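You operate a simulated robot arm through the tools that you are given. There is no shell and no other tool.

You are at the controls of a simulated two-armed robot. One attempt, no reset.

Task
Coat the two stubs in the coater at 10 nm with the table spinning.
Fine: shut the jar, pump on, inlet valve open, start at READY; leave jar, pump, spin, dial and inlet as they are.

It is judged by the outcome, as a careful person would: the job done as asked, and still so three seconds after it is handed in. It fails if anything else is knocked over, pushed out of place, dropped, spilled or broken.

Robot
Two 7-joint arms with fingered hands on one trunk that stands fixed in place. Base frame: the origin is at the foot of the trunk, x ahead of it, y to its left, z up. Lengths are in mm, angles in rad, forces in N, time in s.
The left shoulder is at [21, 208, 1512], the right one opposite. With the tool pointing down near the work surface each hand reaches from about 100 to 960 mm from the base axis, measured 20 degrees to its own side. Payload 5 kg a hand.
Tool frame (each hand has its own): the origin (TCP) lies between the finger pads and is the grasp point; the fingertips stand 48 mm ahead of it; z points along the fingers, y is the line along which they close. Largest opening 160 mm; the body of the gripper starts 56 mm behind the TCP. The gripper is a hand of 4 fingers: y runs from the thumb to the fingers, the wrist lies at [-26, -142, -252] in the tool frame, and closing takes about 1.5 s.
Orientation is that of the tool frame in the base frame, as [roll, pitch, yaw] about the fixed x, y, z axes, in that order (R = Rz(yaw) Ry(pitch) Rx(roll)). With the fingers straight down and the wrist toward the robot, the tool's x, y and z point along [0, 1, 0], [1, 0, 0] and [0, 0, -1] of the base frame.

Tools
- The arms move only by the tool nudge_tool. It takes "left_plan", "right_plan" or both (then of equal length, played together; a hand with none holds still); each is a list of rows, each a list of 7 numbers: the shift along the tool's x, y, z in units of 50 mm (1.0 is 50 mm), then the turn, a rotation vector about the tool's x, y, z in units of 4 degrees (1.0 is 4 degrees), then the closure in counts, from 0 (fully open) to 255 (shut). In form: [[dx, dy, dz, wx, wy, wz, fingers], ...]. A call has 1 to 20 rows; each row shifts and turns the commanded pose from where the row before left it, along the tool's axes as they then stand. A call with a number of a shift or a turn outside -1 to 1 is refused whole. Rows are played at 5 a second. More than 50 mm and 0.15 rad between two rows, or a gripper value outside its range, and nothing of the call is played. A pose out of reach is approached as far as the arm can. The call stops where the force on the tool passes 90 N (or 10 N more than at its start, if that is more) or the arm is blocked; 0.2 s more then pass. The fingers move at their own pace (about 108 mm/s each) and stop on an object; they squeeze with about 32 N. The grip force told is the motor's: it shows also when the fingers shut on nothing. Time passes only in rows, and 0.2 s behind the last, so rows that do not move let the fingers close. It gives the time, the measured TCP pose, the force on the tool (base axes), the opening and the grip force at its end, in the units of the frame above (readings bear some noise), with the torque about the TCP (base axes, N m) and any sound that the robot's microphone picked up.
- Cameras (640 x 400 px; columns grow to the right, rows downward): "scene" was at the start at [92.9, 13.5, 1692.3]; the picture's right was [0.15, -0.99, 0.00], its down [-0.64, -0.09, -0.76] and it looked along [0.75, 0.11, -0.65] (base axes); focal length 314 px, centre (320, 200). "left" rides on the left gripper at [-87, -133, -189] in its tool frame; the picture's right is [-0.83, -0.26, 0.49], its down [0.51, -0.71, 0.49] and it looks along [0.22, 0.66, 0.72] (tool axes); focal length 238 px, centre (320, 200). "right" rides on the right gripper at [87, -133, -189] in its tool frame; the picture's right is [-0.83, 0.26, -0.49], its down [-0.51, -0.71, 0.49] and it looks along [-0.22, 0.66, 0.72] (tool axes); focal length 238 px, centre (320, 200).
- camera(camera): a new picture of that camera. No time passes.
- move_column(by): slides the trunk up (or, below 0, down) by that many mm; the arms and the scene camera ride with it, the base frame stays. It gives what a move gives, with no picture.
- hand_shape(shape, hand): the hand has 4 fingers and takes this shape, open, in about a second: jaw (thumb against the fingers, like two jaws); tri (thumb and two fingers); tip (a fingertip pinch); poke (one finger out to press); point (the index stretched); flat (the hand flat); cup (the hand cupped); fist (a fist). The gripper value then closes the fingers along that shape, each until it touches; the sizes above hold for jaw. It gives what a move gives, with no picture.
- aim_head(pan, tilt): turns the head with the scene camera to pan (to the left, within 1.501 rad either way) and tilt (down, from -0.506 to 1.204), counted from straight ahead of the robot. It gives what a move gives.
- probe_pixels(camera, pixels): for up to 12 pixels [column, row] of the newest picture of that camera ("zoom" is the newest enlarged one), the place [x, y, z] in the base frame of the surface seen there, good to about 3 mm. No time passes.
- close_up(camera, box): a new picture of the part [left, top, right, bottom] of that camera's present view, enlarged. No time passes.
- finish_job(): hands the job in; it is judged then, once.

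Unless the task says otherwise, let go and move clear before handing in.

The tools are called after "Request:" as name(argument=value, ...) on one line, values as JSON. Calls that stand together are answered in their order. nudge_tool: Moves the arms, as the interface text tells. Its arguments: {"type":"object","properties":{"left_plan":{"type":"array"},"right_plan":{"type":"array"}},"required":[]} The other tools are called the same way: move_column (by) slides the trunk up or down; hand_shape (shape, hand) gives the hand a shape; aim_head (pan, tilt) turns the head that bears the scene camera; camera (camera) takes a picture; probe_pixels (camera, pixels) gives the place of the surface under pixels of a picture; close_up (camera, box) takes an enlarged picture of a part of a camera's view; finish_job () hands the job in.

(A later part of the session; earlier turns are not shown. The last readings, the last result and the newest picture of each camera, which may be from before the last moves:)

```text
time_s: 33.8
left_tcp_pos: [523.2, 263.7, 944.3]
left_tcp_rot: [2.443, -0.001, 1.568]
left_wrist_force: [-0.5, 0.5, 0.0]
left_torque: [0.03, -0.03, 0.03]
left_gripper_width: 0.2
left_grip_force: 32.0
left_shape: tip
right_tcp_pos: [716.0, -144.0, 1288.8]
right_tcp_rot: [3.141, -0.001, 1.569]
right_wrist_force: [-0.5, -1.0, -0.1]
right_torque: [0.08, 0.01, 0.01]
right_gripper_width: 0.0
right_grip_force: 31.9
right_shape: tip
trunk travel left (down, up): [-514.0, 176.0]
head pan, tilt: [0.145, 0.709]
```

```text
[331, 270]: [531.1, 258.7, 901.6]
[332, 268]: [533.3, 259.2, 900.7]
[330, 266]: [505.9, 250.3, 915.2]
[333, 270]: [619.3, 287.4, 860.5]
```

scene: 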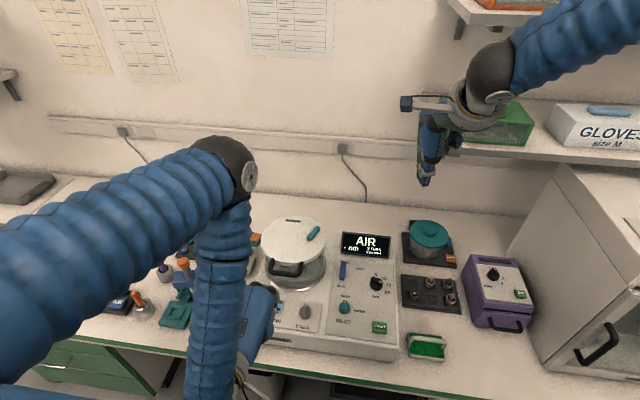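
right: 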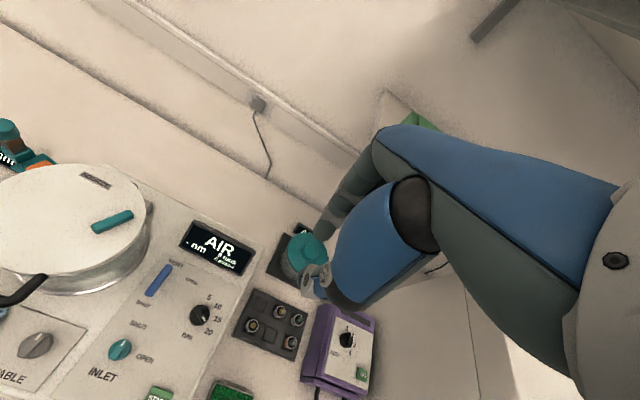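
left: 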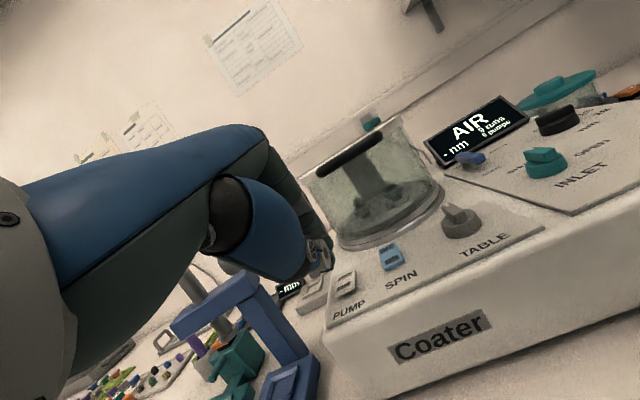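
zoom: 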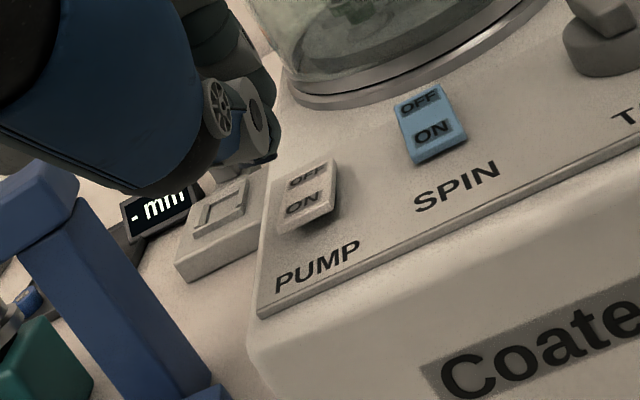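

SPIN now reads ON-side down; PUMP's ON edge is still raised, with the tip (532, 263, 900) above it. Pressing down.

Request:
nudge_tool(left_plan=[[0, -0.103, 0.1226, 0, 0, 0, 255], [0, -0.103, 0.1226, 0, 0, 0, 255], [0, -0.064, 0.077, 0, 0, 0, 255], [0, -0.051, 0.061, 0, 0, 0, 255], [0, -0.0386, 0.046, 0, 0, 0, 255], [0, -0.0386, 0.046, 0, 0, 0, 255]])

Request:
camera(camera="left")

Request:
close_up(camera="left", box=[280, 210, 420, 360])

Request:
close_up(camera="scene", box=[240, 200, 410, 350])

```text
time_s: 35.2
left_tcp_pos: [521.7, 263.0, 917.3]
left_tcp_rot: [2.436, 0.0, 1.568]
left_wrist_force: [-18.3, -2.0, 41.0]
left_torque: [-0.2, -0.21, -0.12]
left_gripper_width: 0.0
left_grip_force: 31.5
left_shape: tip
right_tcp_pos: [713.7, -143.7, 1291.1]
right_tcp_rot: [3.14, -0.002, 1.571]
right_wrist_force: [0.1, -0.4, 0.1]
right_torque: [0.03, -0.01, 0.03]
right_gripper_width: 0.2
right_grip_force: 31.7
right_shape: tip
trunk travel left (down, up): [-514.0, 176.0]
head pan, tilt: [0.145, 0.709]
```

```text
taken
```

left: 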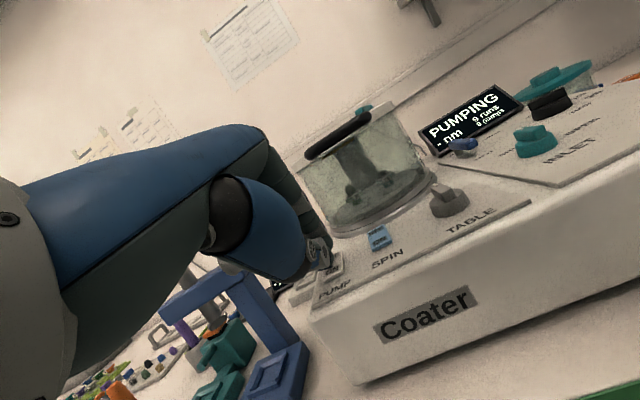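

```text
2.67 times, centred on (350, 285) of left
```

zoom: 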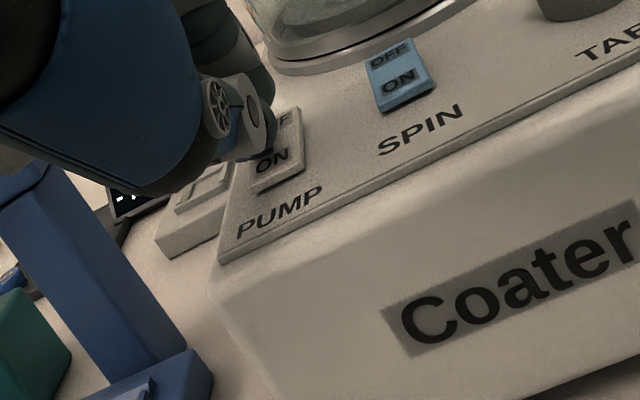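

```text
2.67 times, centred on (325, 275) of scene
```

zoom: 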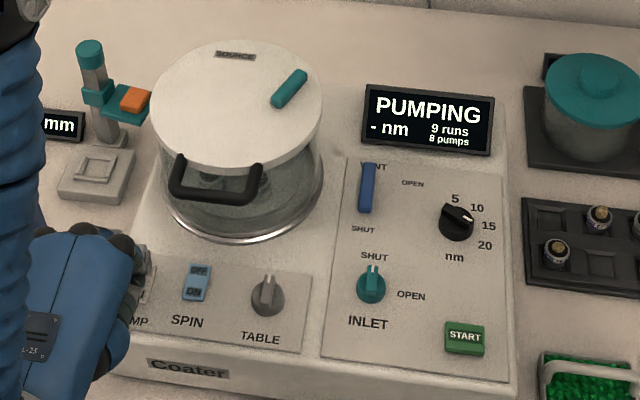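

The display reads PUMPING and PUMP's ON end is down. I'll lift the left hand away and study the dial.

Request:
nudge_tool(left_plan=[[0, 0.3, -0.36, 0, 0, 0, 255], [0, 0.3, -0.36, 0, 0, 0, 255], [0.3, -0.3, -0.3, 0, 0, 0, 255], [0.4, -0.4, 0, 0, 0, 0, 255], [0.4, -0.4, 0, 0, 0, 0, 255]])

Request:
camera(camera="scene")

Request:
close_up(camera="scene", box=[355, 265, 395, 300])

Request:
probe_pixels(camera="zoom", pixels=[[320, 200], [180, 150], [380, 230], [300, 330]])

```text
time_s: 36.4
left_tcp_pos: [474.3, 319.0, 937.2]
left_tcp_rot: [2.441, 0.0, 1.569]
left_wrist_force: [-0.6, -0.2, 0.1]
left_torque: [0.06, 0.08, 0.08]
left_gripper_width: 0.1
left_grip_force: 31.3
left_shape: tip
right_tcp_pos: [716.3, -144.0, 1288.7]
right_tcp_rot: [-3.141, 0.001, 1.569]
right_wrist_force: [0.4, -1.2, 0.1]
right_torque: [0.04, -0.08, 0.0]
right_gripper_width: 0.0
right_grip_force: 31.8
right_shape: tip
trunk travel left (down, up): [-514.0, 176.0]
head pan, tilt: [0.145, 0.709]
```

```text
taken
```

scene: 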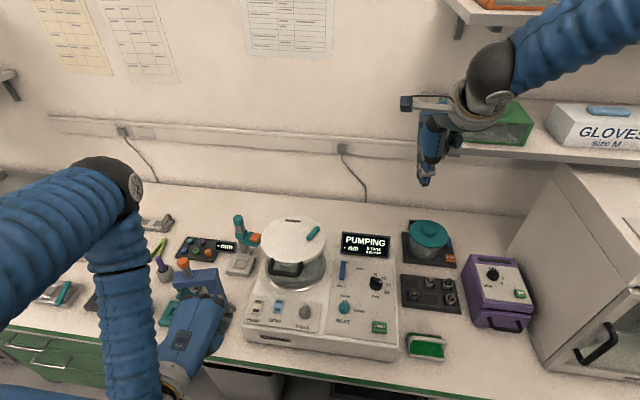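

```text
11.43 times, centred on (375, 282) of scene
```

zoom: 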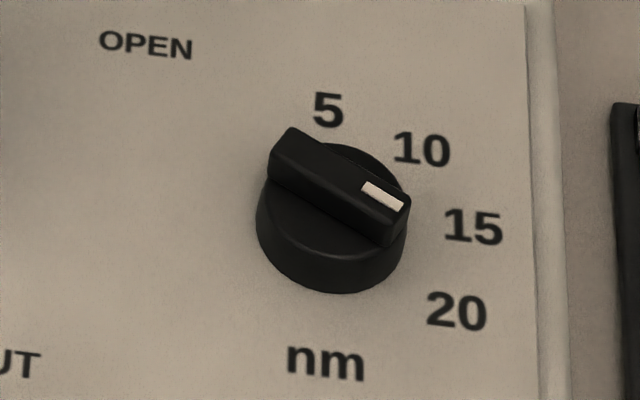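

```text
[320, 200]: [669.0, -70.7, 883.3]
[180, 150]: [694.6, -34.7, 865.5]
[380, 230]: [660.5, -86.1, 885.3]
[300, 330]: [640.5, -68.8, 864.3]
```

The ridge points to lower right in the picture. I'll probe the labels and ridge ends to get true angles.

Request:
probe_pixels(camera="zoom", pixels=[[343, 97], [380, 135], [445, 215], [450, 290], [292, 138], [402, 200], [365, 190], [400, 208], [275, 165], [382, 232], [340, 290], [262, 225]])

Request:
close_up(camera="right", box=[160, 270, 240, 350])

Request:
probe_pixels(camera="zoom", pixels=[[320, 200], [395, 110], [455, 180], [460, 260], [400, 345]])

```text
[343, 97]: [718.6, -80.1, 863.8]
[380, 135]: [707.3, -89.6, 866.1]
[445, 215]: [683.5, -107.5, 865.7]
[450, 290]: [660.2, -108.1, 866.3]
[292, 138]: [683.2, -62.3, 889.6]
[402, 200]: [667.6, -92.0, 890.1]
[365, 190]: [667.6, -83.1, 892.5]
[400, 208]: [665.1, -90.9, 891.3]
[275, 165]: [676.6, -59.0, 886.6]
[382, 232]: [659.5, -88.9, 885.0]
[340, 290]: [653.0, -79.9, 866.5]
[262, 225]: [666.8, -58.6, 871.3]
```

```text
5.00 times, centred on (200, 310) of right
```

zoom: 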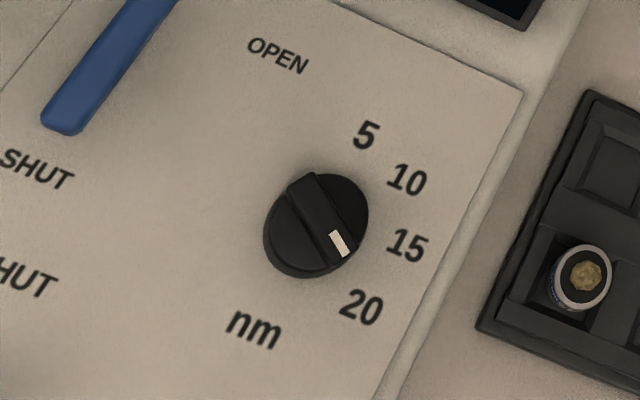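

```text
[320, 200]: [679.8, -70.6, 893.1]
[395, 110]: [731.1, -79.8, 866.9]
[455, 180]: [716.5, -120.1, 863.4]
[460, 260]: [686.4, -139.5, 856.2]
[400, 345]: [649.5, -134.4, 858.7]
```

The knob centre is about (673, −77); its pointer lies ~119° clockwise of straight ahead, which matches the 20 mark (5≈2°, 10≈39°, 15≈77°, 20≈118°), so it must turn ~80° counter-clockwise. I'll bring the right hand above it, open ~45 mm and yawed square to the ridge.

Request:
nudge_tool(right_plan=[[0.189, -0.123, 0.826, 0, 0, 0, 183], [0.189, -0.123, 0.826, 0, 0, 0, 183], [0.189, -0.123, 0.826, 0, 0, 0, 183], [0.189, -0.123, 0.826, 0, 0, 0, 183], [0.189, -0.123, 0.826, 0, 0, 0, 183], [0.189, -0.123, 0.826, 0, 0, 0, 183], [0.189, -0.123, 0.826, 0, 0, 0, 183], [0, 0, 0, 0, 0, 0.922, 183], [0, 0, 0, 0, 0, 0.922, 183], [0, 0, 0, 0, 0, 0.922, 183], [0, 0, 0, 0, 0, 0.922, 183], [0, 0, 0, 0, 0, 0.922, 183], [0, 0, 0, 0, 0, 0.922, 183], [0, 0, 0, 0, 0, 0.922, 183], [0, 0, 0, 0, 0, 0.922, 183], [0, 0, 0, 0, 0, 0, 183]])

Request:
camera(camera="scene")

Request:
camera(camera="right")

Request:
close_up(camera="scene", box=[320, 180, 440, 320])

```text
time_s: 39.8
left_tcp_pos: [474.0, 319.8, 936.7]
left_tcp_rot: [2.442, -0.001, 1.571]
left_wrist_force: [-0.4, -0.2, 0.5]
left_torque: [0.01, 0.0, 0.03]
left_gripper_width: 0.0
left_grip_force: 32.0
left_shape: tip
right_tcp_pos: [672.3, -76.0, 999.9]
right_tcp_rot: [3.141, 0.0, 1.055]
right_wrist_force: [0.6, 0.4, 0.6]
right_torque: [-0.01, -0.05, 0.02]
right_gripper_width: 44.7
right_grip_force: 0.1
right_shape: tip
trunk travel left (down, up): [-514.0, 176.0]
head pan, tilt: [0.145, 0.709]
```

```text
taken
```

scene: 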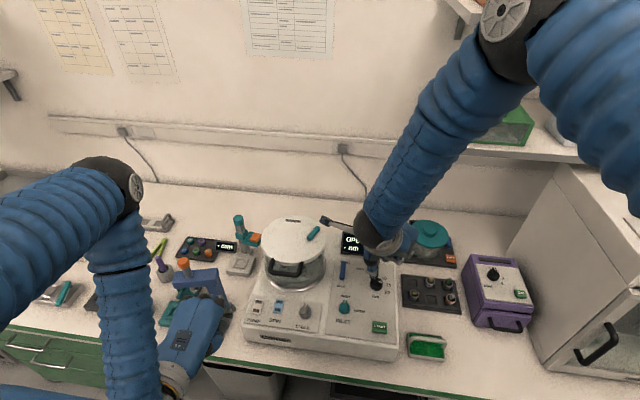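

```text
taken
```

right: 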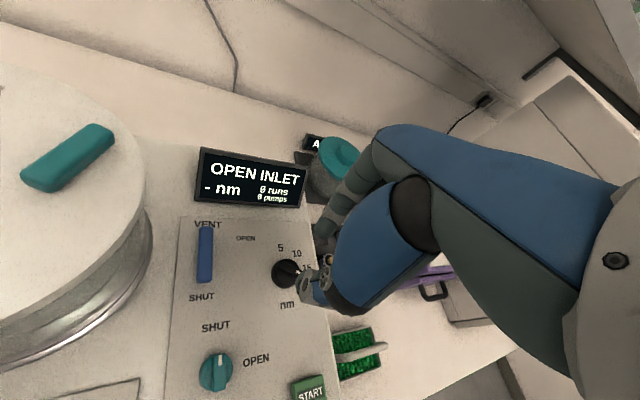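

```text
2.86 times, centred on (380, 250) of scene
```

zoom: 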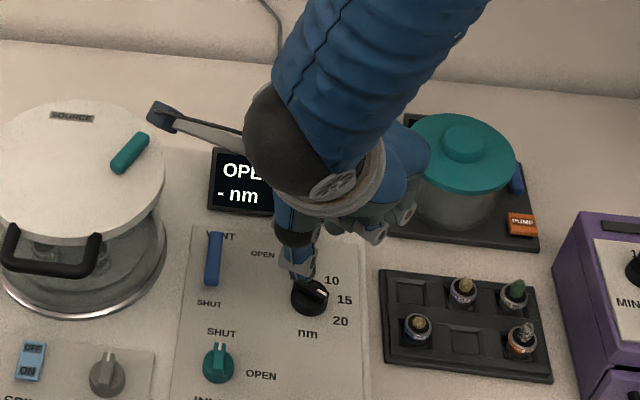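

Display says OPEN INLET. The pinch hovers over the knob; I'll check alignment in enlarged views before descending.

Request:
close_up(camera="right", box=[240, 220, 360, 330])

Request:
close_up(camera="scene", box=[350, 250, 410, 300])

Request:
probe_pixels(camera="right", pixels=[[303, 292], [308, 297], [322, 285], [328, 262], [285, 268], [250, 175], [250, 205]])

```text
3.64 times, centred on (300, 275) of right
```

zoom: 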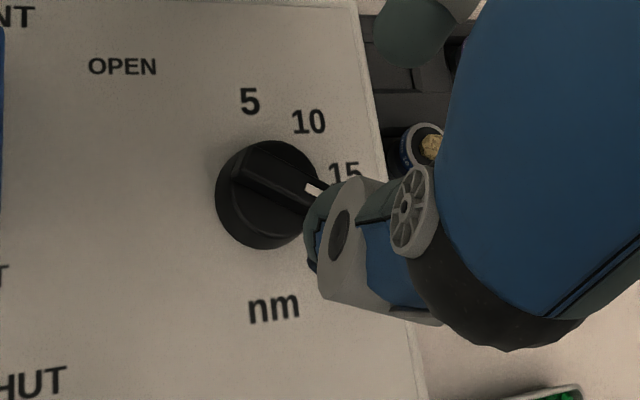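

```text
8.00 times, centred on (380, 275) of scene
```

zoom: 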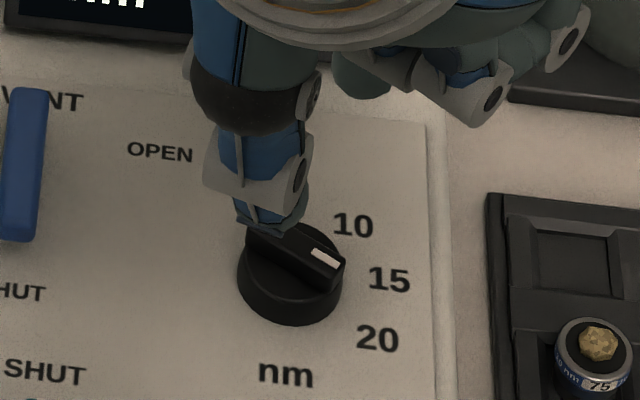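

```text
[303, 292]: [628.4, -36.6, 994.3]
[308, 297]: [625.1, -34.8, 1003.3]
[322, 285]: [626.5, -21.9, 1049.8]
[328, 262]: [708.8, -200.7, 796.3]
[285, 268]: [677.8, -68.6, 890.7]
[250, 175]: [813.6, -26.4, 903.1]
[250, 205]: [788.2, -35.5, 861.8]
```

Ridge and pinch line up. Descending so the tips flank the ridge, then closing gently.

Request:
nudge_tool(right_plan=[[0, 0, 0.5, 0, 0, 0, 183], [0, 0, 0.5, 0, 0, 0, 183], [0, 0, 0.3, 0, 0, 0, 183], [0, 0, 0.18, 0, 0, 0, 183], [0, 0, 0, 0, 0, 0, 183]])

Request:
close_up(camera="right", box=[240, 220, 360, 330])

Request:
close_up(camera="scene", box=[350, 250, 410, 300])

```text
time_s: 41.0
left_tcp_pos: [475.0, 319.5, 936.8]
left_tcp_rot: [2.441, 0.0, 1.569]
left_wrist_force: [-1.1, -0.3, -0.2]
left_torque: [0.01, -0.02, 0.0]
left_gripper_width: 0.0
left_grip_force: 32.4
left_shape: tip
right_tcp_pos: [672.1, -78.8, 927.2]
right_tcp_rot: [-3.141, 0.001, 1.056]
right_wrist_force: [-0.1, 0.1, 0.2]
right_torque: [-0.02, 0.0, 0.02]
right_gripper_width: 44.6
right_grip_force: 0.2
right_shape: tip
trunk travel left (down, up): [-514.0, 176.0]
head pan, tilt: [0.145, 0.709]
```

```text
3.64 times, centred on (300, 275) of right
```

zoom: 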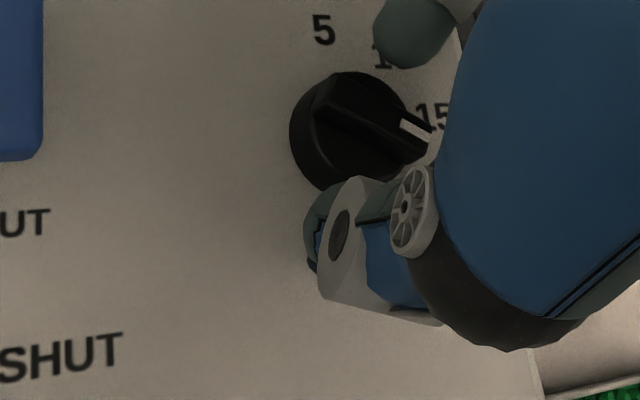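

```text
8.00 times, centred on (380, 275) of scene
```

zoom: 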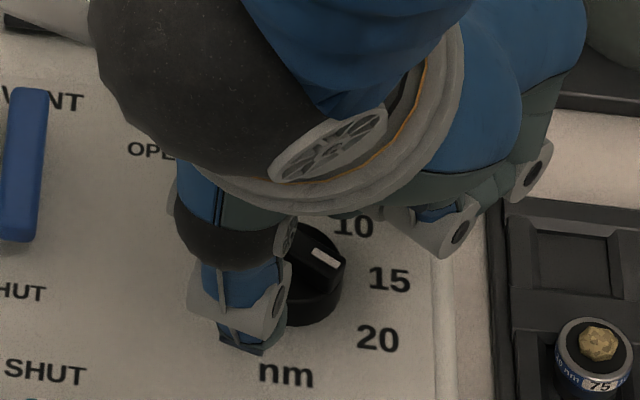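

No contact yet. Closing onto the ridge.

Request:
nudge_tool(right_plan=[[0, 0, 0, 0, 0, 0, 220], [0, 0, 0, 0, 0, 0, 255], [0, 0, 0, 0, 0, 0, 255], [0, 0, 0, 0, 0, 0, 255], [0, 0, 0, 0, 0, 0, 255]])

Request:
close_up(camera="right", box=[240, 220, 360, 330])

Request:
close_up(camera="scene", box=[350, 250, 410, 300])

```text
time_s: 42.2
left_tcp_pos: [473.6, 319.9, 936.6]
left_tcp_rot: [2.441, 0.0, 1.569]
left_wrist_force: [0.4, 0.4, 0.4]
left_torque: [0.03, 0.01, 0.02]
left_gripper_width: 0.0
left_grip_force: 32.5
left_shape: tip
right_tcp_pos: [672.6, -77.2, 926.9]
right_tcp_rot: [3.14, 0.0, 1.055]
right_wrist_force: [0.4, 0.7, 4.9]
right_torque: [-0.17, -0.43, -0.02]
right_gripper_width: 13.8
right_grip_force: 31.2
right_shape: tip
trunk travel left (down, up): [-514.0, 176.0]
head pan, tilt: [0.145, 0.709]
```

```text
3.64 times, centred on (300, 275) of right
```

zoom: 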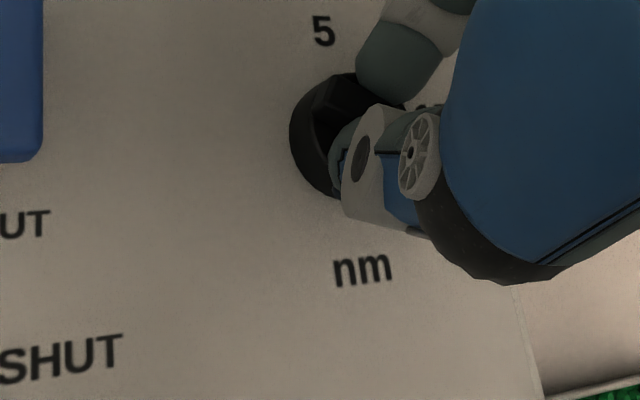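

```text
8.00 times, centred on (380, 275) of scene
```

zoom: 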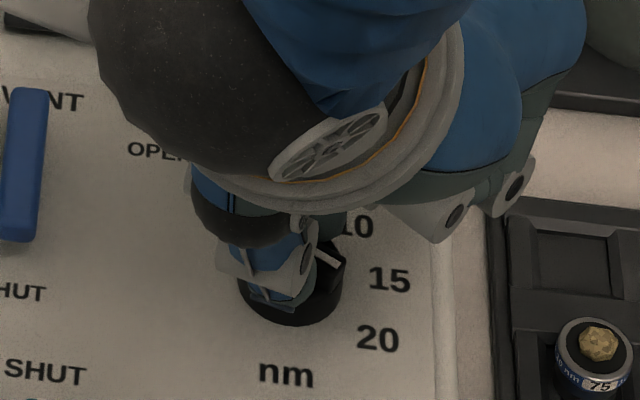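

The pinch holds the ridge (width 13.8 mm, 31 N). Turning counter-clockwise 40° first and checking.

Request:
nudge_tool(right_plan=[[0, 0, 0, 0, 0, -1, 255], [0, 0, 0, 0, 0, -1, 255], [0, 0, 0, 0, 0, -1, 255], [0, 0, 0, 0, 0, -1, 255], [0, 0, 0, 0, 0, -1, 255], [0, 0, 0, 0, 0, -1, 255], [0, 0, 0, 0, 0, -1, 255], [0, 0, 0, 0, 0, -1, 255], [0, 0, 0, 0, 0, -1, 255], [0, 0, 0, 0, 0, -1, 255]])

Request:
camera(camera="right")

Request:
close_up(camera="scene", box=[350, 250, 410, 300])

```text
time_s: 44.4
left_tcp_pos: [474.4, 319.1, 935.7]
left_tcp_rot: [2.442, -0.002, 1.572]
left_wrist_force: [0.3, -0.4, 0.1]
left_torque: [0.04, 0.01, 0.0]
left_gripper_width: 0.1
left_grip_force: 31.6
left_shape: tip
right_tcp_pos: [673.1, -77.9, 925.8]
right_tcp_rot: [-3.141, 0.0, 1.752]
right_wrist_force: [3.8, -5.1, 6.2]
right_torque: [-0.03, -0.73, -0.01]
right_gripper_width: 13.0
right_grip_force: 31.9
right_shape: tip
trunk travel left (down, up): [-514.0, 176.0]
head pan, tilt: [0.145, 0.709]
```

```text
taken
```

right: 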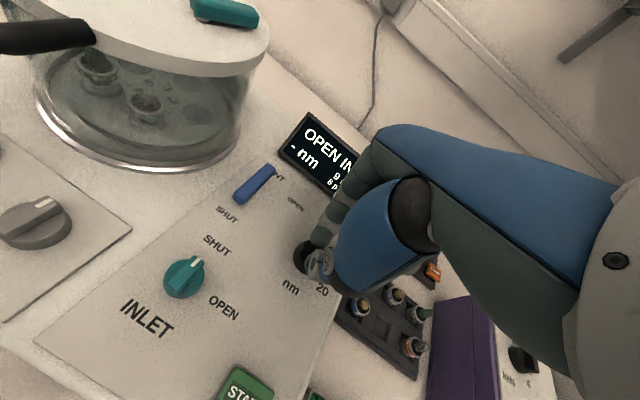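

```text
8.00 times, centred on (380, 275) of scene
```

zoom: 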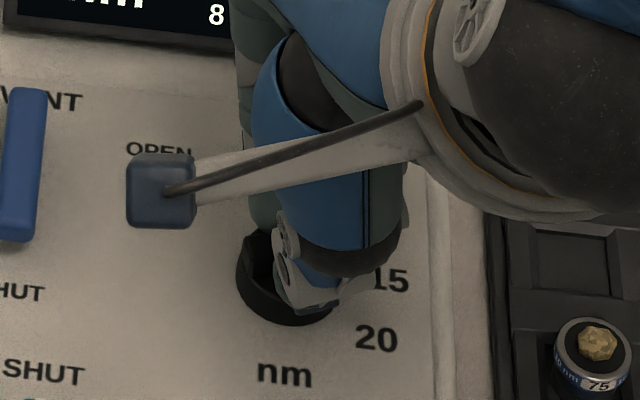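

The knob follows. Turning the other 40°.

Request:
nudge_tool(right_plan=[[0, 0, 0, 0, 0, -1, 255], [0, 0, 0, 0, 0, -1, 255], [0, 0, 0, 0, 0, -1, 255], [0, 0, 0, 0, 0, -1, 255], [0, 0, 0, 0, 0, -1, 255], [0, 0, 0, 0, 0, -1, 255], [0, 0, 0, 0, 0, -1, 255], [0, 0, 0, 0, 0, -1, 255], [0, 0, 0, 0, 0, -1, 255], [0, 0, 0, 0, 0, -1, 255]])

Request:
camera(camera="right")

Request:
close_up(camera="scene", box=[350, 250, 410, 300])

```text
time_s: 46.6
left_tcp_pos: [474.0, 318.9, 937.0]
left_tcp_rot: [2.441, -0.002, 1.569]
left_wrist_force: [0.7, -0.6, -0.7]
left_torque: [0.0, 0.0, 0.01]
left_gripper_width: 0.0
left_grip_force: 31.9
left_shape: tip
right_tcp_pos: [672.1, -77.4, 926.0]
right_tcp_rot: [3.14, 0.001, 2.452]
right_wrist_force: [9.1, -12.7, 10.6]
right_torque: [-0.09, -0.75, -0.06]
right_gripper_width: 12.4
right_grip_force: 31.9
right_shape: tip
trunk travel left (down, up): [-514.0, 176.0]
head pan, tilt: [0.145, 0.709]
```

```text
taken
```

right: 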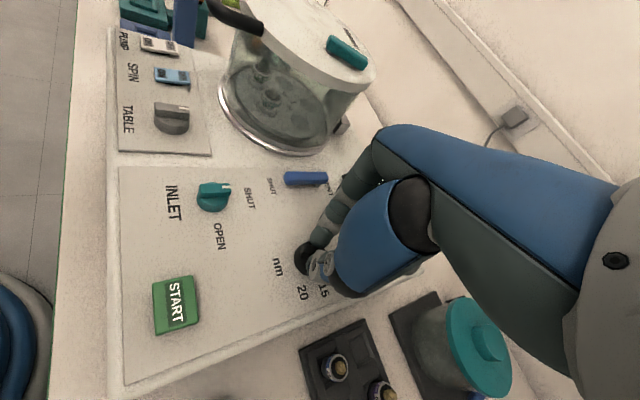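

```text
8.00 times, centred on (380, 275) of scene
```

zoom: 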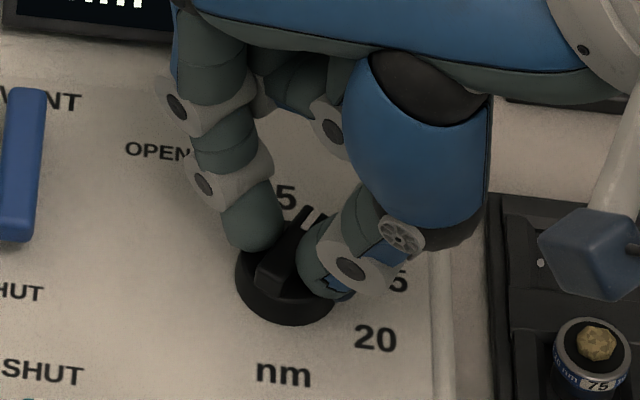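

The ridge now points up-right, near 10. I'll release, lift, and check where it rests.

Request:
nudge_tool(right_plan=[[0, 0, 0, 0, 0, 0, 183], [0, 0, 0, 0, 0, 0, 183], [0, 0, 0, 0, 0, 0, 183], [0, 0, -0.5, 0, 0, 0, 183], [0, 0, -0.7, 0, 0, 0, 183], [0, -0.5, -0.7, 0, 0, 0, 183], [0, -0.7, -0.5, 0, 0, 0, 183]])

Request:
camera(camera="scene")

Request:
close_up(camera="scene", box=[350, 250, 410, 300])

Request:
camera(camera="right")

```text
time_s: 48.2
left_tcp_pos: [474.2, 320.6, 937.5]
left_tcp_rot: [2.44, -0.001, 1.57]
left_wrist_force: [-0.3, -0.5, 0.9]
left_torque: [0.03, -0.04, 0.04]
left_gripper_width: 0.2
left_grip_force: 32.2
left_shape: tip
right_tcp_pos: [631.8, -121.8, 1047.3]
right_tcp_rot: [3.139, 0.0, 2.453]
right_wrist_force: [-0.2, 0.0, 0.4]
right_torque: [0.03, -0.1, 0.0]
right_gripper_width: 45.2
right_grip_force: 0.0
right_shape: tip
trunk travel left (down, up): [-514.0, 176.0]
head pan, tilt: [0.145, 0.709]
```

```text
taken
```

scene: 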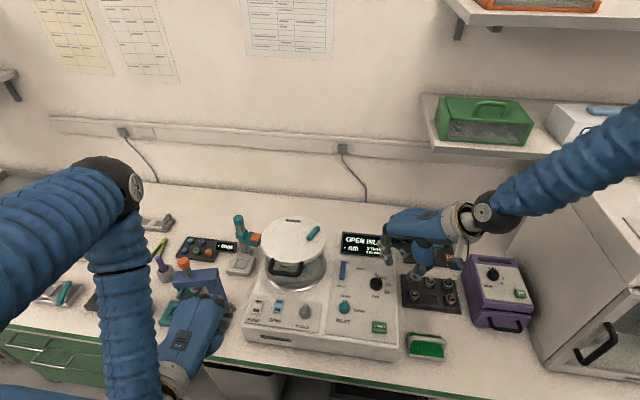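

```text
8.00 times, centred on (380, 275) of scene
```

zoom: 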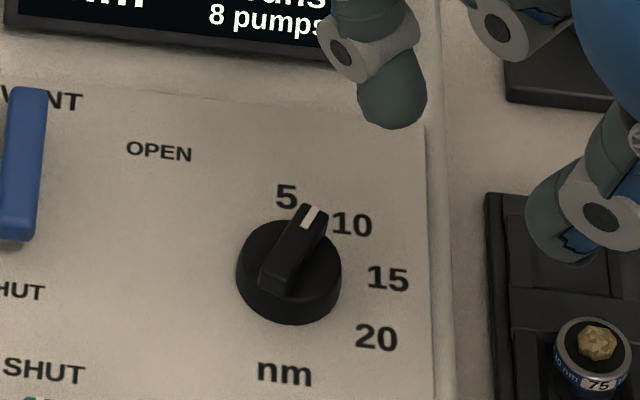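

```text
taken
```

right: 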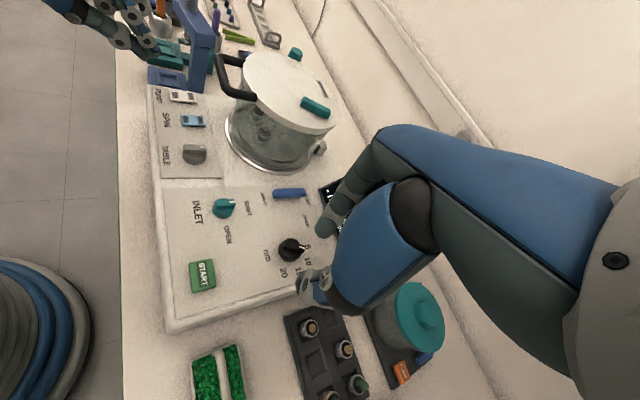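

I'll measure the ridge's angle and the labels' centres on this enlarged picture.

Request:
close_up(camera="scene", box=[362, 265, 402, 297])

Request:
probe_pixels(camera="zoom", pixels=[[240, 100], [330, 130], [400, 220], [375, 310], [265, 120], [285, 125], [235, 245], [190, 235], [265, 160], [215, 240], [230, 320], [300, 240]])

```text
12.50 times, centred on (382, 281) of scene
```

zoom: 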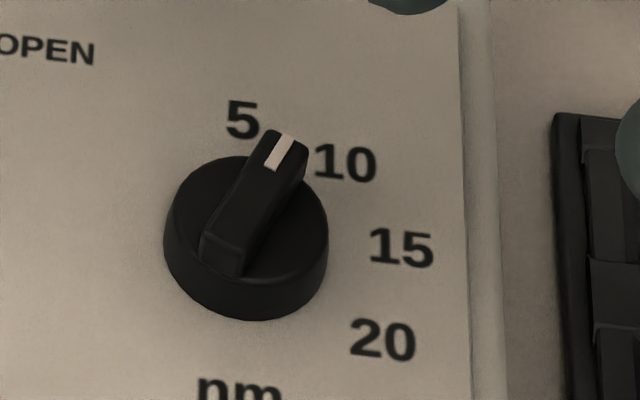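

```text
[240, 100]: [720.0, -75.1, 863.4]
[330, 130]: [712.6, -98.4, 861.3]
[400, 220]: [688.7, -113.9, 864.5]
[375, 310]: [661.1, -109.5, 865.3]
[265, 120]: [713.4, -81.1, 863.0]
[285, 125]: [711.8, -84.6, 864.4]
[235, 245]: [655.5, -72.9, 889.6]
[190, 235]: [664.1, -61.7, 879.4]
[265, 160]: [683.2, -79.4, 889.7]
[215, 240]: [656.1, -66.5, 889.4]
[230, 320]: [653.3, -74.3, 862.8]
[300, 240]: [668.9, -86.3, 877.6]
```

The ridge measures ~24° clockwise of ahead while the 10 mark is at ~39° (5 at −1°), so it sprang back a little on release. I'll nudge it the remaining ~15° clockwise with the closed fingertip against the ridge's far end, staging left of it first.

Request:
nudge_tool(right_plan=[[0, 0, 0, 0, 0, -1, 255], [0, 0, 0, 0, 0, -1, 255], [0, 0, 0, 0, 0, -1, 255], [0, 0, 0, 0, 0, -0.9, 255], [-0.197, 0.641, 0.447, 0, 0, 0, 255], [-0.197, 0.641, 0.447, 0, 0, 0, 255], [-0.197, 0.641, 0.447, 0, 0, 0, 255], [0, 0, 0, 0, 0, 0, 255]])

Request:
camera(camera="scene")

Request:
close_up(camera="scene", box=[350, 240, 410, 300])

Request:
camera(camera="right")

```text
time_s: 50.0
left_tcp_pos: [473.7, 319.4, 937.3]
left_tcp_rot: [2.441, -0.002, 1.572]
left_wrist_force: [0.2, -0.4, 0.2]
left_torque: [0.05, 0.0, 0.03]
left_gripper_width: 0.0
left_grip_force: 32.3
left_shape: tip
right_tcp_pos: [699.5, -47.6, 981.1]
right_tcp_rot: [-3.141, -0.001, 2.723]
right_wrist_force: [0.1, 0.1, -0.5]
right_torque: [0.02, -0.06, -0.02]
right_gripper_width: 0.2
right_grip_force: 32.1
right_shape: tip
trunk travel left (down, up): [-514.0, 176.0]
head pan, tilt: [0.145, 0.709]
```

```text
taken
```

scene: 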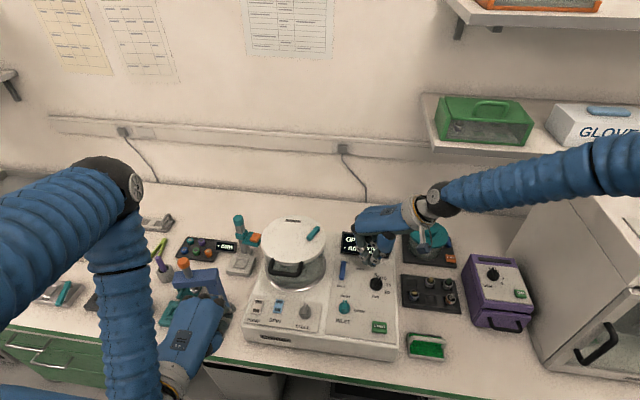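

```text
6.67 times, centred on (380, 270) of scene
```

zoom: 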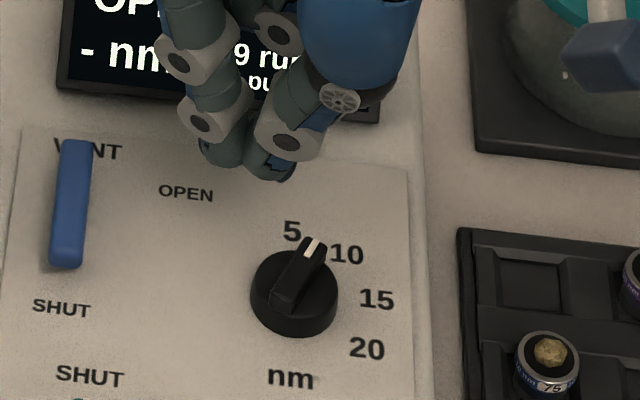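

```text
taken
```

right: 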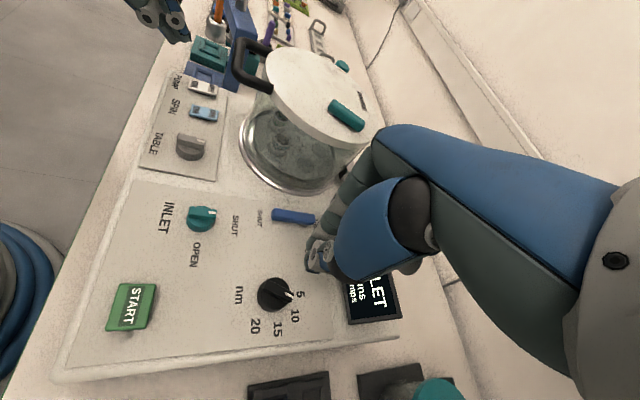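

The closed tip is left-behind the knob. Lowering to ridge height.

Request:
nudge_tool(right_plan=[[0, 0, 0.6, 0, 0, 0, 255], [0, 0, 0.4, 0, 0, 0, 255], [0, 0, 0.1, 0, 0, 0, 255]])

Request:
camera(camera="scene")

Request:
close_up(camera="scene", box=[350, 240, 410, 300])

Request:
probe_pixels(camera="zoom", pixels=[[275, 200], [270, 215], [285, 210], [240, 200], [290, 205], [280, 220]])

```text
time_s: 50.8
left_tcp_pos: [474.4, 319.5, 937.4]
left_tcp_rot: [2.443, -0.001, 1.57]
left_wrist_force: [0.5, -0.5, -0.6]
left_torque: [-0.01, -0.01, -0.02]
left_gripper_width: 0.1
left_grip_force: 32.1
left_shape: tip
right_tcp_pos: [698.0, -47.4, 923.9]
right_tcp_rot: [3.14, 0.0, 2.723]
right_wrist_force: [-0.6, 1.6, 0.9]
right_torque: [-0.01, 0.03, 0.01]
right_gripper_width: 0.0
right_grip_force: 32.3
right_shape: tip
trunk travel left (down, up): [-514.0, 176.0]
head pan, tilt: [0.145, 0.709]
```

```text
taken
```

scene: 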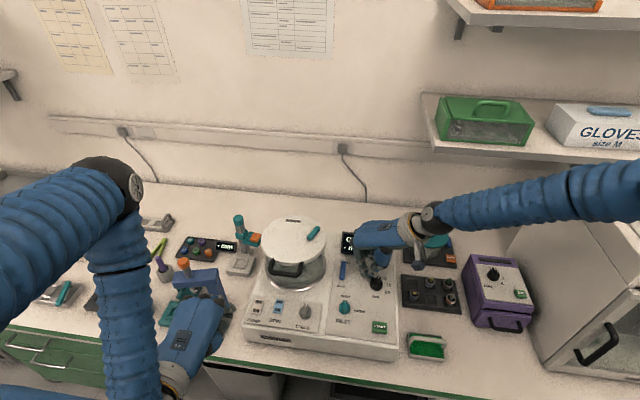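

```text
6.67 times, centred on (380, 270) of scene
```

zoom: 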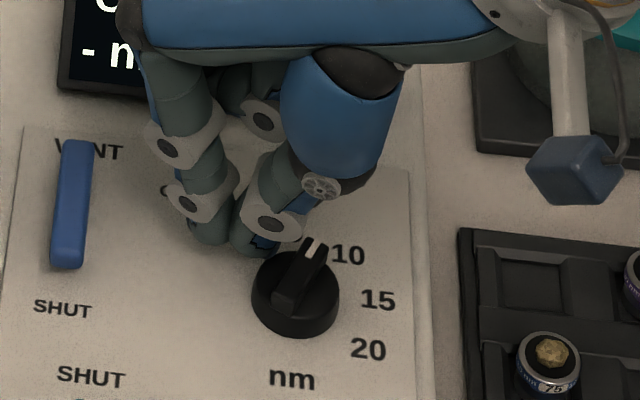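

```text
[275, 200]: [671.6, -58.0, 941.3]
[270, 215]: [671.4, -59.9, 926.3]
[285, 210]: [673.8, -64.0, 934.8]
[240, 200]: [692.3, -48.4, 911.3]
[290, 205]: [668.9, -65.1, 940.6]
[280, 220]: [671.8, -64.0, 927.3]
```

Pushing the ridge's far end gently to the right in small steps.

Request:
nudge_tool(right_plan=[[0, -0.08, 0, 0, 0, 0, 255], [0, -0.08, 0, 0, 0, 0, 255], [0, -0.06, 0, 0, 0, 0, 255]])

Request:
close_up(camera="scene", box=[350, 250, 410, 300])

Request:
close_up(camera="right", box=[230, 200, 370, 360])

```text
time_s: 51.6
left_tcp_pos: [473.9, 320.6, 935.9]
left_tcp_rot: [2.443, -0.001, 1.57]
left_wrist_force: [-0.6, -1.3, -0.6]
left_torque: [-0.01, 0.01, 0.01]
left_gripper_width: 0.0
left_grip_force: 32.0
left_shape: tip
right_tcp_pos: [699.1, -57.3, 925.0]
right_tcp_rot: [3.139, 0.004, 2.723]
right_wrist_force: [15.4, 7.1, 7.9]
right_torque: [0.24, -0.69, 0.13]
right_gripper_width: 0.0
right_grip_force: 31.5
right_shape: tip
trunk travel left (down, up): [-514.0, 176.0]
head pan, tilt: [0.145, 0.709]
```

```text
8.00 times, centred on (380, 275) of scene
```

zoom: 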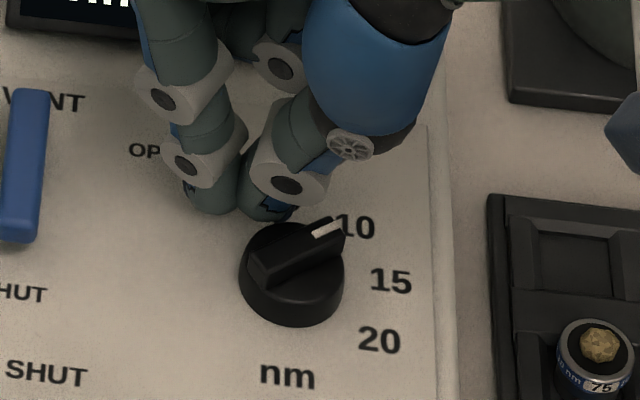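

```text
2.50 times, centred on (300, 280) of right
```

zoom: 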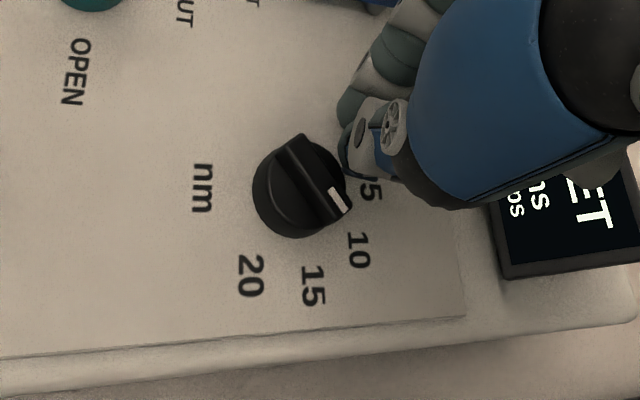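

The ridge went further than wanted, to about 56°. I'll back the tip off and measure precisely.

Request:
nudge_tool(right_plan=[[0, 0.2, 0, 0, 0, 0, 255], [0, 0.3, -0.4, 0, 0, 0, 255], [0, 0, -0.5, 0, 0, 0, 255]])

Request:
close_up(camera="scene", box=[362, 265, 402, 297])

Request:
camera(camera="right")

Request:
close_up(camera="right", box=[210, 220, 350, 360])

```text
time_s: 52.4
left_tcp_pos: [473.5, 318.5, 937.9]
left_tcp_rot: [2.441, -0.001, 1.571]
left_wrist_force: [0.3, 1.1, 0.2]
left_torque: [-0.01, 0.0, 0.0]
left_gripper_width: 0.0
left_grip_force: 32.1
left_shape: tip
right_tcp_pos: [702.8, -35.0, 968.7]
right_tcp_rot: [-3.139, -0.001, 2.725]
right_wrist_force: [-1.2, 0.2, -1.6]
right_torque: [0.04, -0.11, -0.05]
right_gripper_width: 0.0
right_grip_force: 31.8
right_shape: tip
trunk travel left (down, up): [-514.0, 176.0]
head pan, tilt: [0.145, 0.709]
```

```text
12.50 times, centred on (382, 281) of scene
```

zoom: 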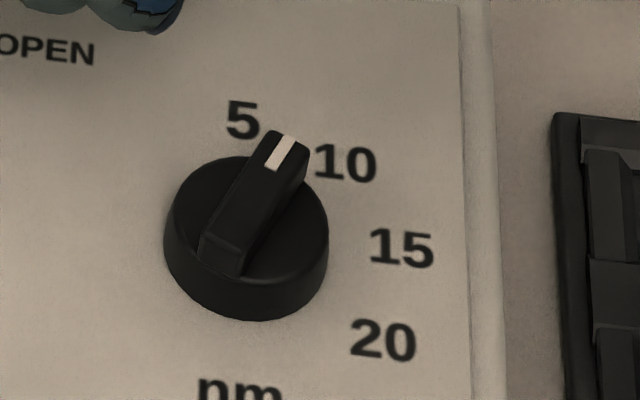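

```text
taken
```

right: 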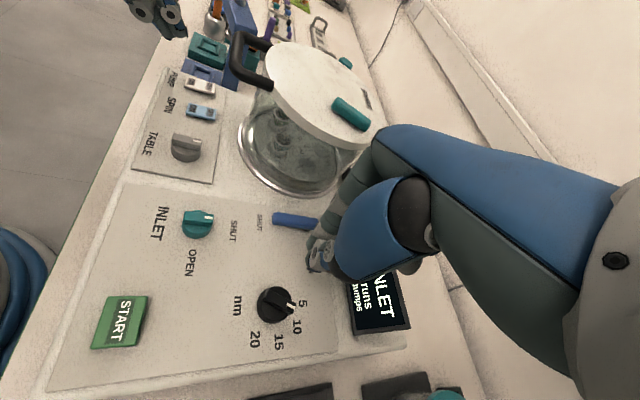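

```text
2.86 times, centred on (280, 290) of right
```

zoom: 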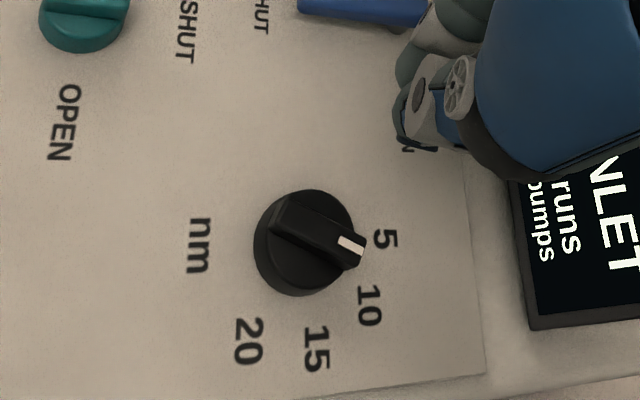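

The knob sprang back to exactly the same place, so this is a detent; I need to know which mark it means. I'll probe ridge ends and labels from the right camera, which sees it nearly from above.

Request:
probe_pixels(camera="zoom", pixels=[[385, 238], [370, 305], [316, 348], [250, 342], [285, 208], [278, 222], [362, 243], [352, 265], [340, 243], [256, 250], [305, 296], [330, 190]])

Request:
close_up(camera="right", box=[245, 270, 315, 350])

Request:
probe_pixels(camera="zoom", pixels=[[245, 130], [225, 165], [435, 235], [410, 285], [385, 230], [335, 180], [425, 262], [235, 150]])

```text
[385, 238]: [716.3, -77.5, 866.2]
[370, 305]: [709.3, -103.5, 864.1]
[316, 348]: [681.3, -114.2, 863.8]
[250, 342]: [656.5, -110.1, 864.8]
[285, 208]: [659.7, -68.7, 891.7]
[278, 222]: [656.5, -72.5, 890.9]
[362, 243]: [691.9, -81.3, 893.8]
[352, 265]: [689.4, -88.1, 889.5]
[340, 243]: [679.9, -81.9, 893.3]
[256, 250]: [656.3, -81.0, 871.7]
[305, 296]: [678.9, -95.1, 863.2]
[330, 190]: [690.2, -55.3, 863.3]
```

```text
5.00 times, centred on (280, 310) of right
```

zoom: 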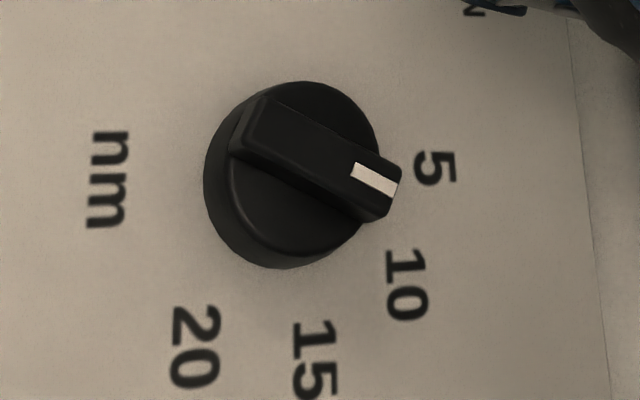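

```text
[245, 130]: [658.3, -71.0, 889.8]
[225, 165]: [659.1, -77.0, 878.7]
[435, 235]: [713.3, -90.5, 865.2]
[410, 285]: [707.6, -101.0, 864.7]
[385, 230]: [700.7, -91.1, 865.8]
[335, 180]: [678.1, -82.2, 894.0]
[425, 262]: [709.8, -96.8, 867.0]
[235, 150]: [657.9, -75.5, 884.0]
```

Two readings are possible: detents ~47° apart (this is 10) or ~31° apart (this is 5). To tell, I'll grip the ridge again, turn it ~35° clockwise and see where it rests.

Request:
nudge_tool(right_plan=[[0.085, -0.505, 0, 0, 0, 0, 183], [0.085, -0.505, 0, 0, 0, 0, 183], [0, 0, 0, 0, 0, 0, 183], [0, 0, 0.42, 0, 0, 0, 183], [0, 0, 0.42, 0, 0, 0, 183], [0, 0, 0, 0, 0, 0, 220], [0, 0, 0, 0, 0, 0, 255], [0, 0, 0, 0, 0, 0, 255], [0, 0, 0, 0, 0, 0, 255], [0, 0, 0, 0, 0, 0, 255]])

Request:
close_up(camera="scene", box=[350, 250, 410, 300])

Request:
nudge_tool(right_plan=[[0, 0, 0, 0, 0, 1, 255], [0, 0, 0, 0, 0, 1, 255], [0, 0, 0, 0, 0, 1, 255], [0, 0, 0, 0, 0, 1, 255], [0, 0, 0, 0, 0, 1, 255], [0, 0, 0, 0, 0, 1, 255], [0, 0, 0, 0, 0, 1, 255], [0, 0, 0, 0, 0, 1, 255], [0, 0, 0, 0, 0, 0.5, 255]])

Request:
close_up(camera="scene", box=[350, 250, 410, 300])

Request:
close_up(camera="right", box=[210, 190, 370, 340])

```text
time_s: 54.6
left_tcp_pos: [473.6, 319.8, 937.3]
left_tcp_rot: [2.442, -0.001, 1.57]
left_wrist_force: [1.1, 0.4, -1.4]
left_torque: [-0.01, 0.02, 0.01]
left_gripper_width: 0.3
left_grip_force: 31.9
left_shape: tip
right_tcp_pos: [677.2, -77.1, 927.4]
right_tcp_rot: [-3.142, -0.001, 2.724]
right_wrist_force: [0.4, 0.6, 5.8]
right_torque: [0.44, -0.14, -0.02]
right_gripper_width: 9.4
right_grip_force: 31.9
right_shape: tip
trunk travel left (down, up): [-514.0, 176.0]
head pan, tilt: [0.145, 0.709]
```

```text
8.00 times, centred on (380, 275) of scene
```

zoom: 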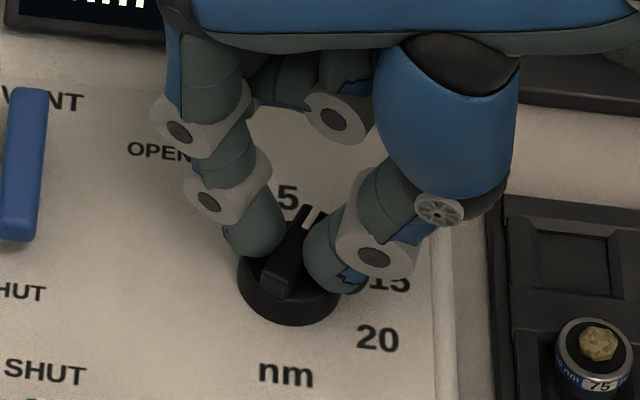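

```text
time_s: 56.6
left_tcp_pos: [473.5, 319.3, 936.3]
left_tcp_rot: [2.441, 0.001, 1.57]
left_wrist_force: [0.6, 0.6, 0.7]
left_torque: [0.03, -0.04, -0.04]
left_gripper_width: 0.0
left_grip_force: 31.3
left_shape: tip
right_tcp_pos: [677.2, -78.4, 925.9]
right_tcp_rot: [3.142, 0.001, 2.132]
right_wrist_force: [-5.4, 1.0, 8.6]
right_torque: [0.28, -0.14, 0.01]
right_gripper_width: 9.2
right_grip_force: 32.3
right_shape: tip
trunk travel left (down, up): [-514.0, 176.0]
head pan, tilt: [0.145, 0.709]
```

```text
8.00 times, centred on (380, 275) of scene
```

zoom: 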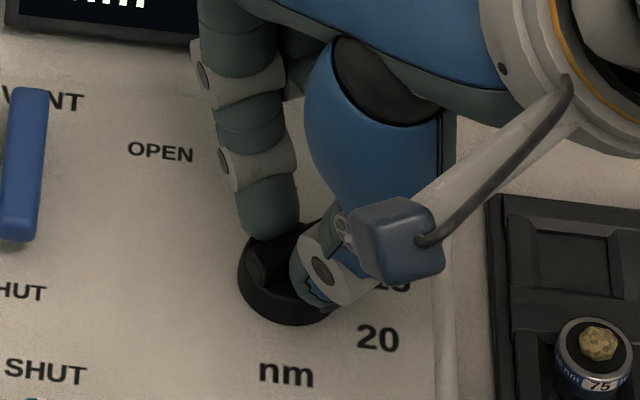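

```text
2.67 times, centred on (290, 265) of right
```

zoom: 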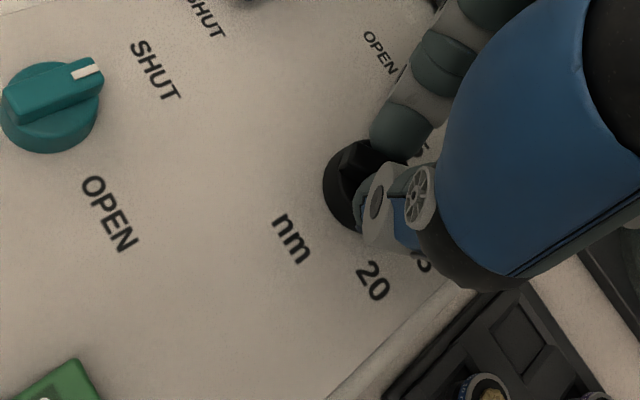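

Turned 34° clockwise. Releasing and lifting to see where it settles.

Request:
nudge_tool(right_plan=[[0, 0, 0, 0, 0, 0, 183], [0, 0, 0, 0, 0, 0, 183], [0, 0, 0, 0, 0, 0, 183], [0, 0, -0.5, 0, 0, 0, 183], [0, 0, -0.7, 0, 0, 0, 183], [0, -0.5, -0.7, 0, 0, 0, 183], [0, -0.7, -0.5, 0, 0, 0, 183]])

Request:
close_up(camera="scene", box=[362, 265, 402, 297])

Request:
camera(camera="right")

```text
time_s: 58.2
left_tcp_pos: [472.3, 318.7, 937.8]
left_tcp_rot: [2.443, -0.002, 1.571]
left_wrist_force: [-0.1, 0.8, 0.0]
left_torque: [0.0, -0.03, 0.03]
left_gripper_width: 0.0
left_grip_force: 32.3
left_shape: tip
right_tcp_pos: [627.9, -106.6, 1046.9]
right_tcp_rot: [3.14, 0.001, 2.131]
right_wrist_force: [-2.5, 0.1, 0.8]
right_torque: [0.02, -0.13, -0.03]
right_gripper_width: 44.7
right_grip_force: 0.0
right_shape: tip
trunk travel left (down, up): [-514.0, 176.0]
head pan, tilt: [0.145, 0.709]
```

```text
12.50 times, centred on (382, 281) of scene
```

zoom: 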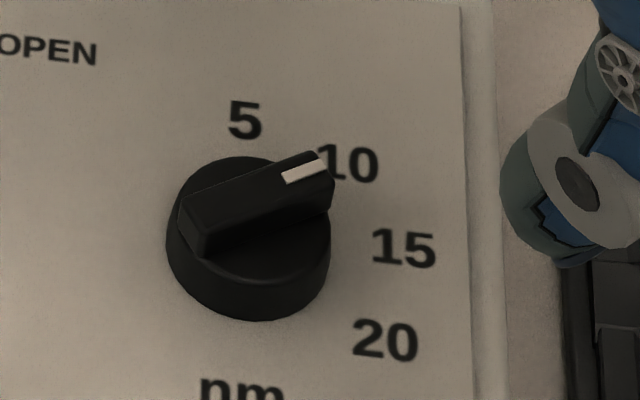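

```text
taken
```

right: 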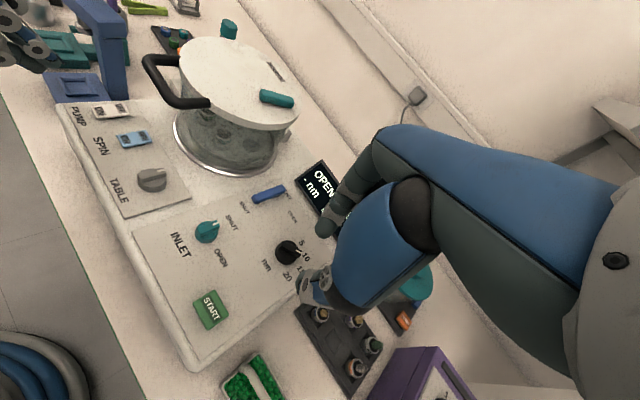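

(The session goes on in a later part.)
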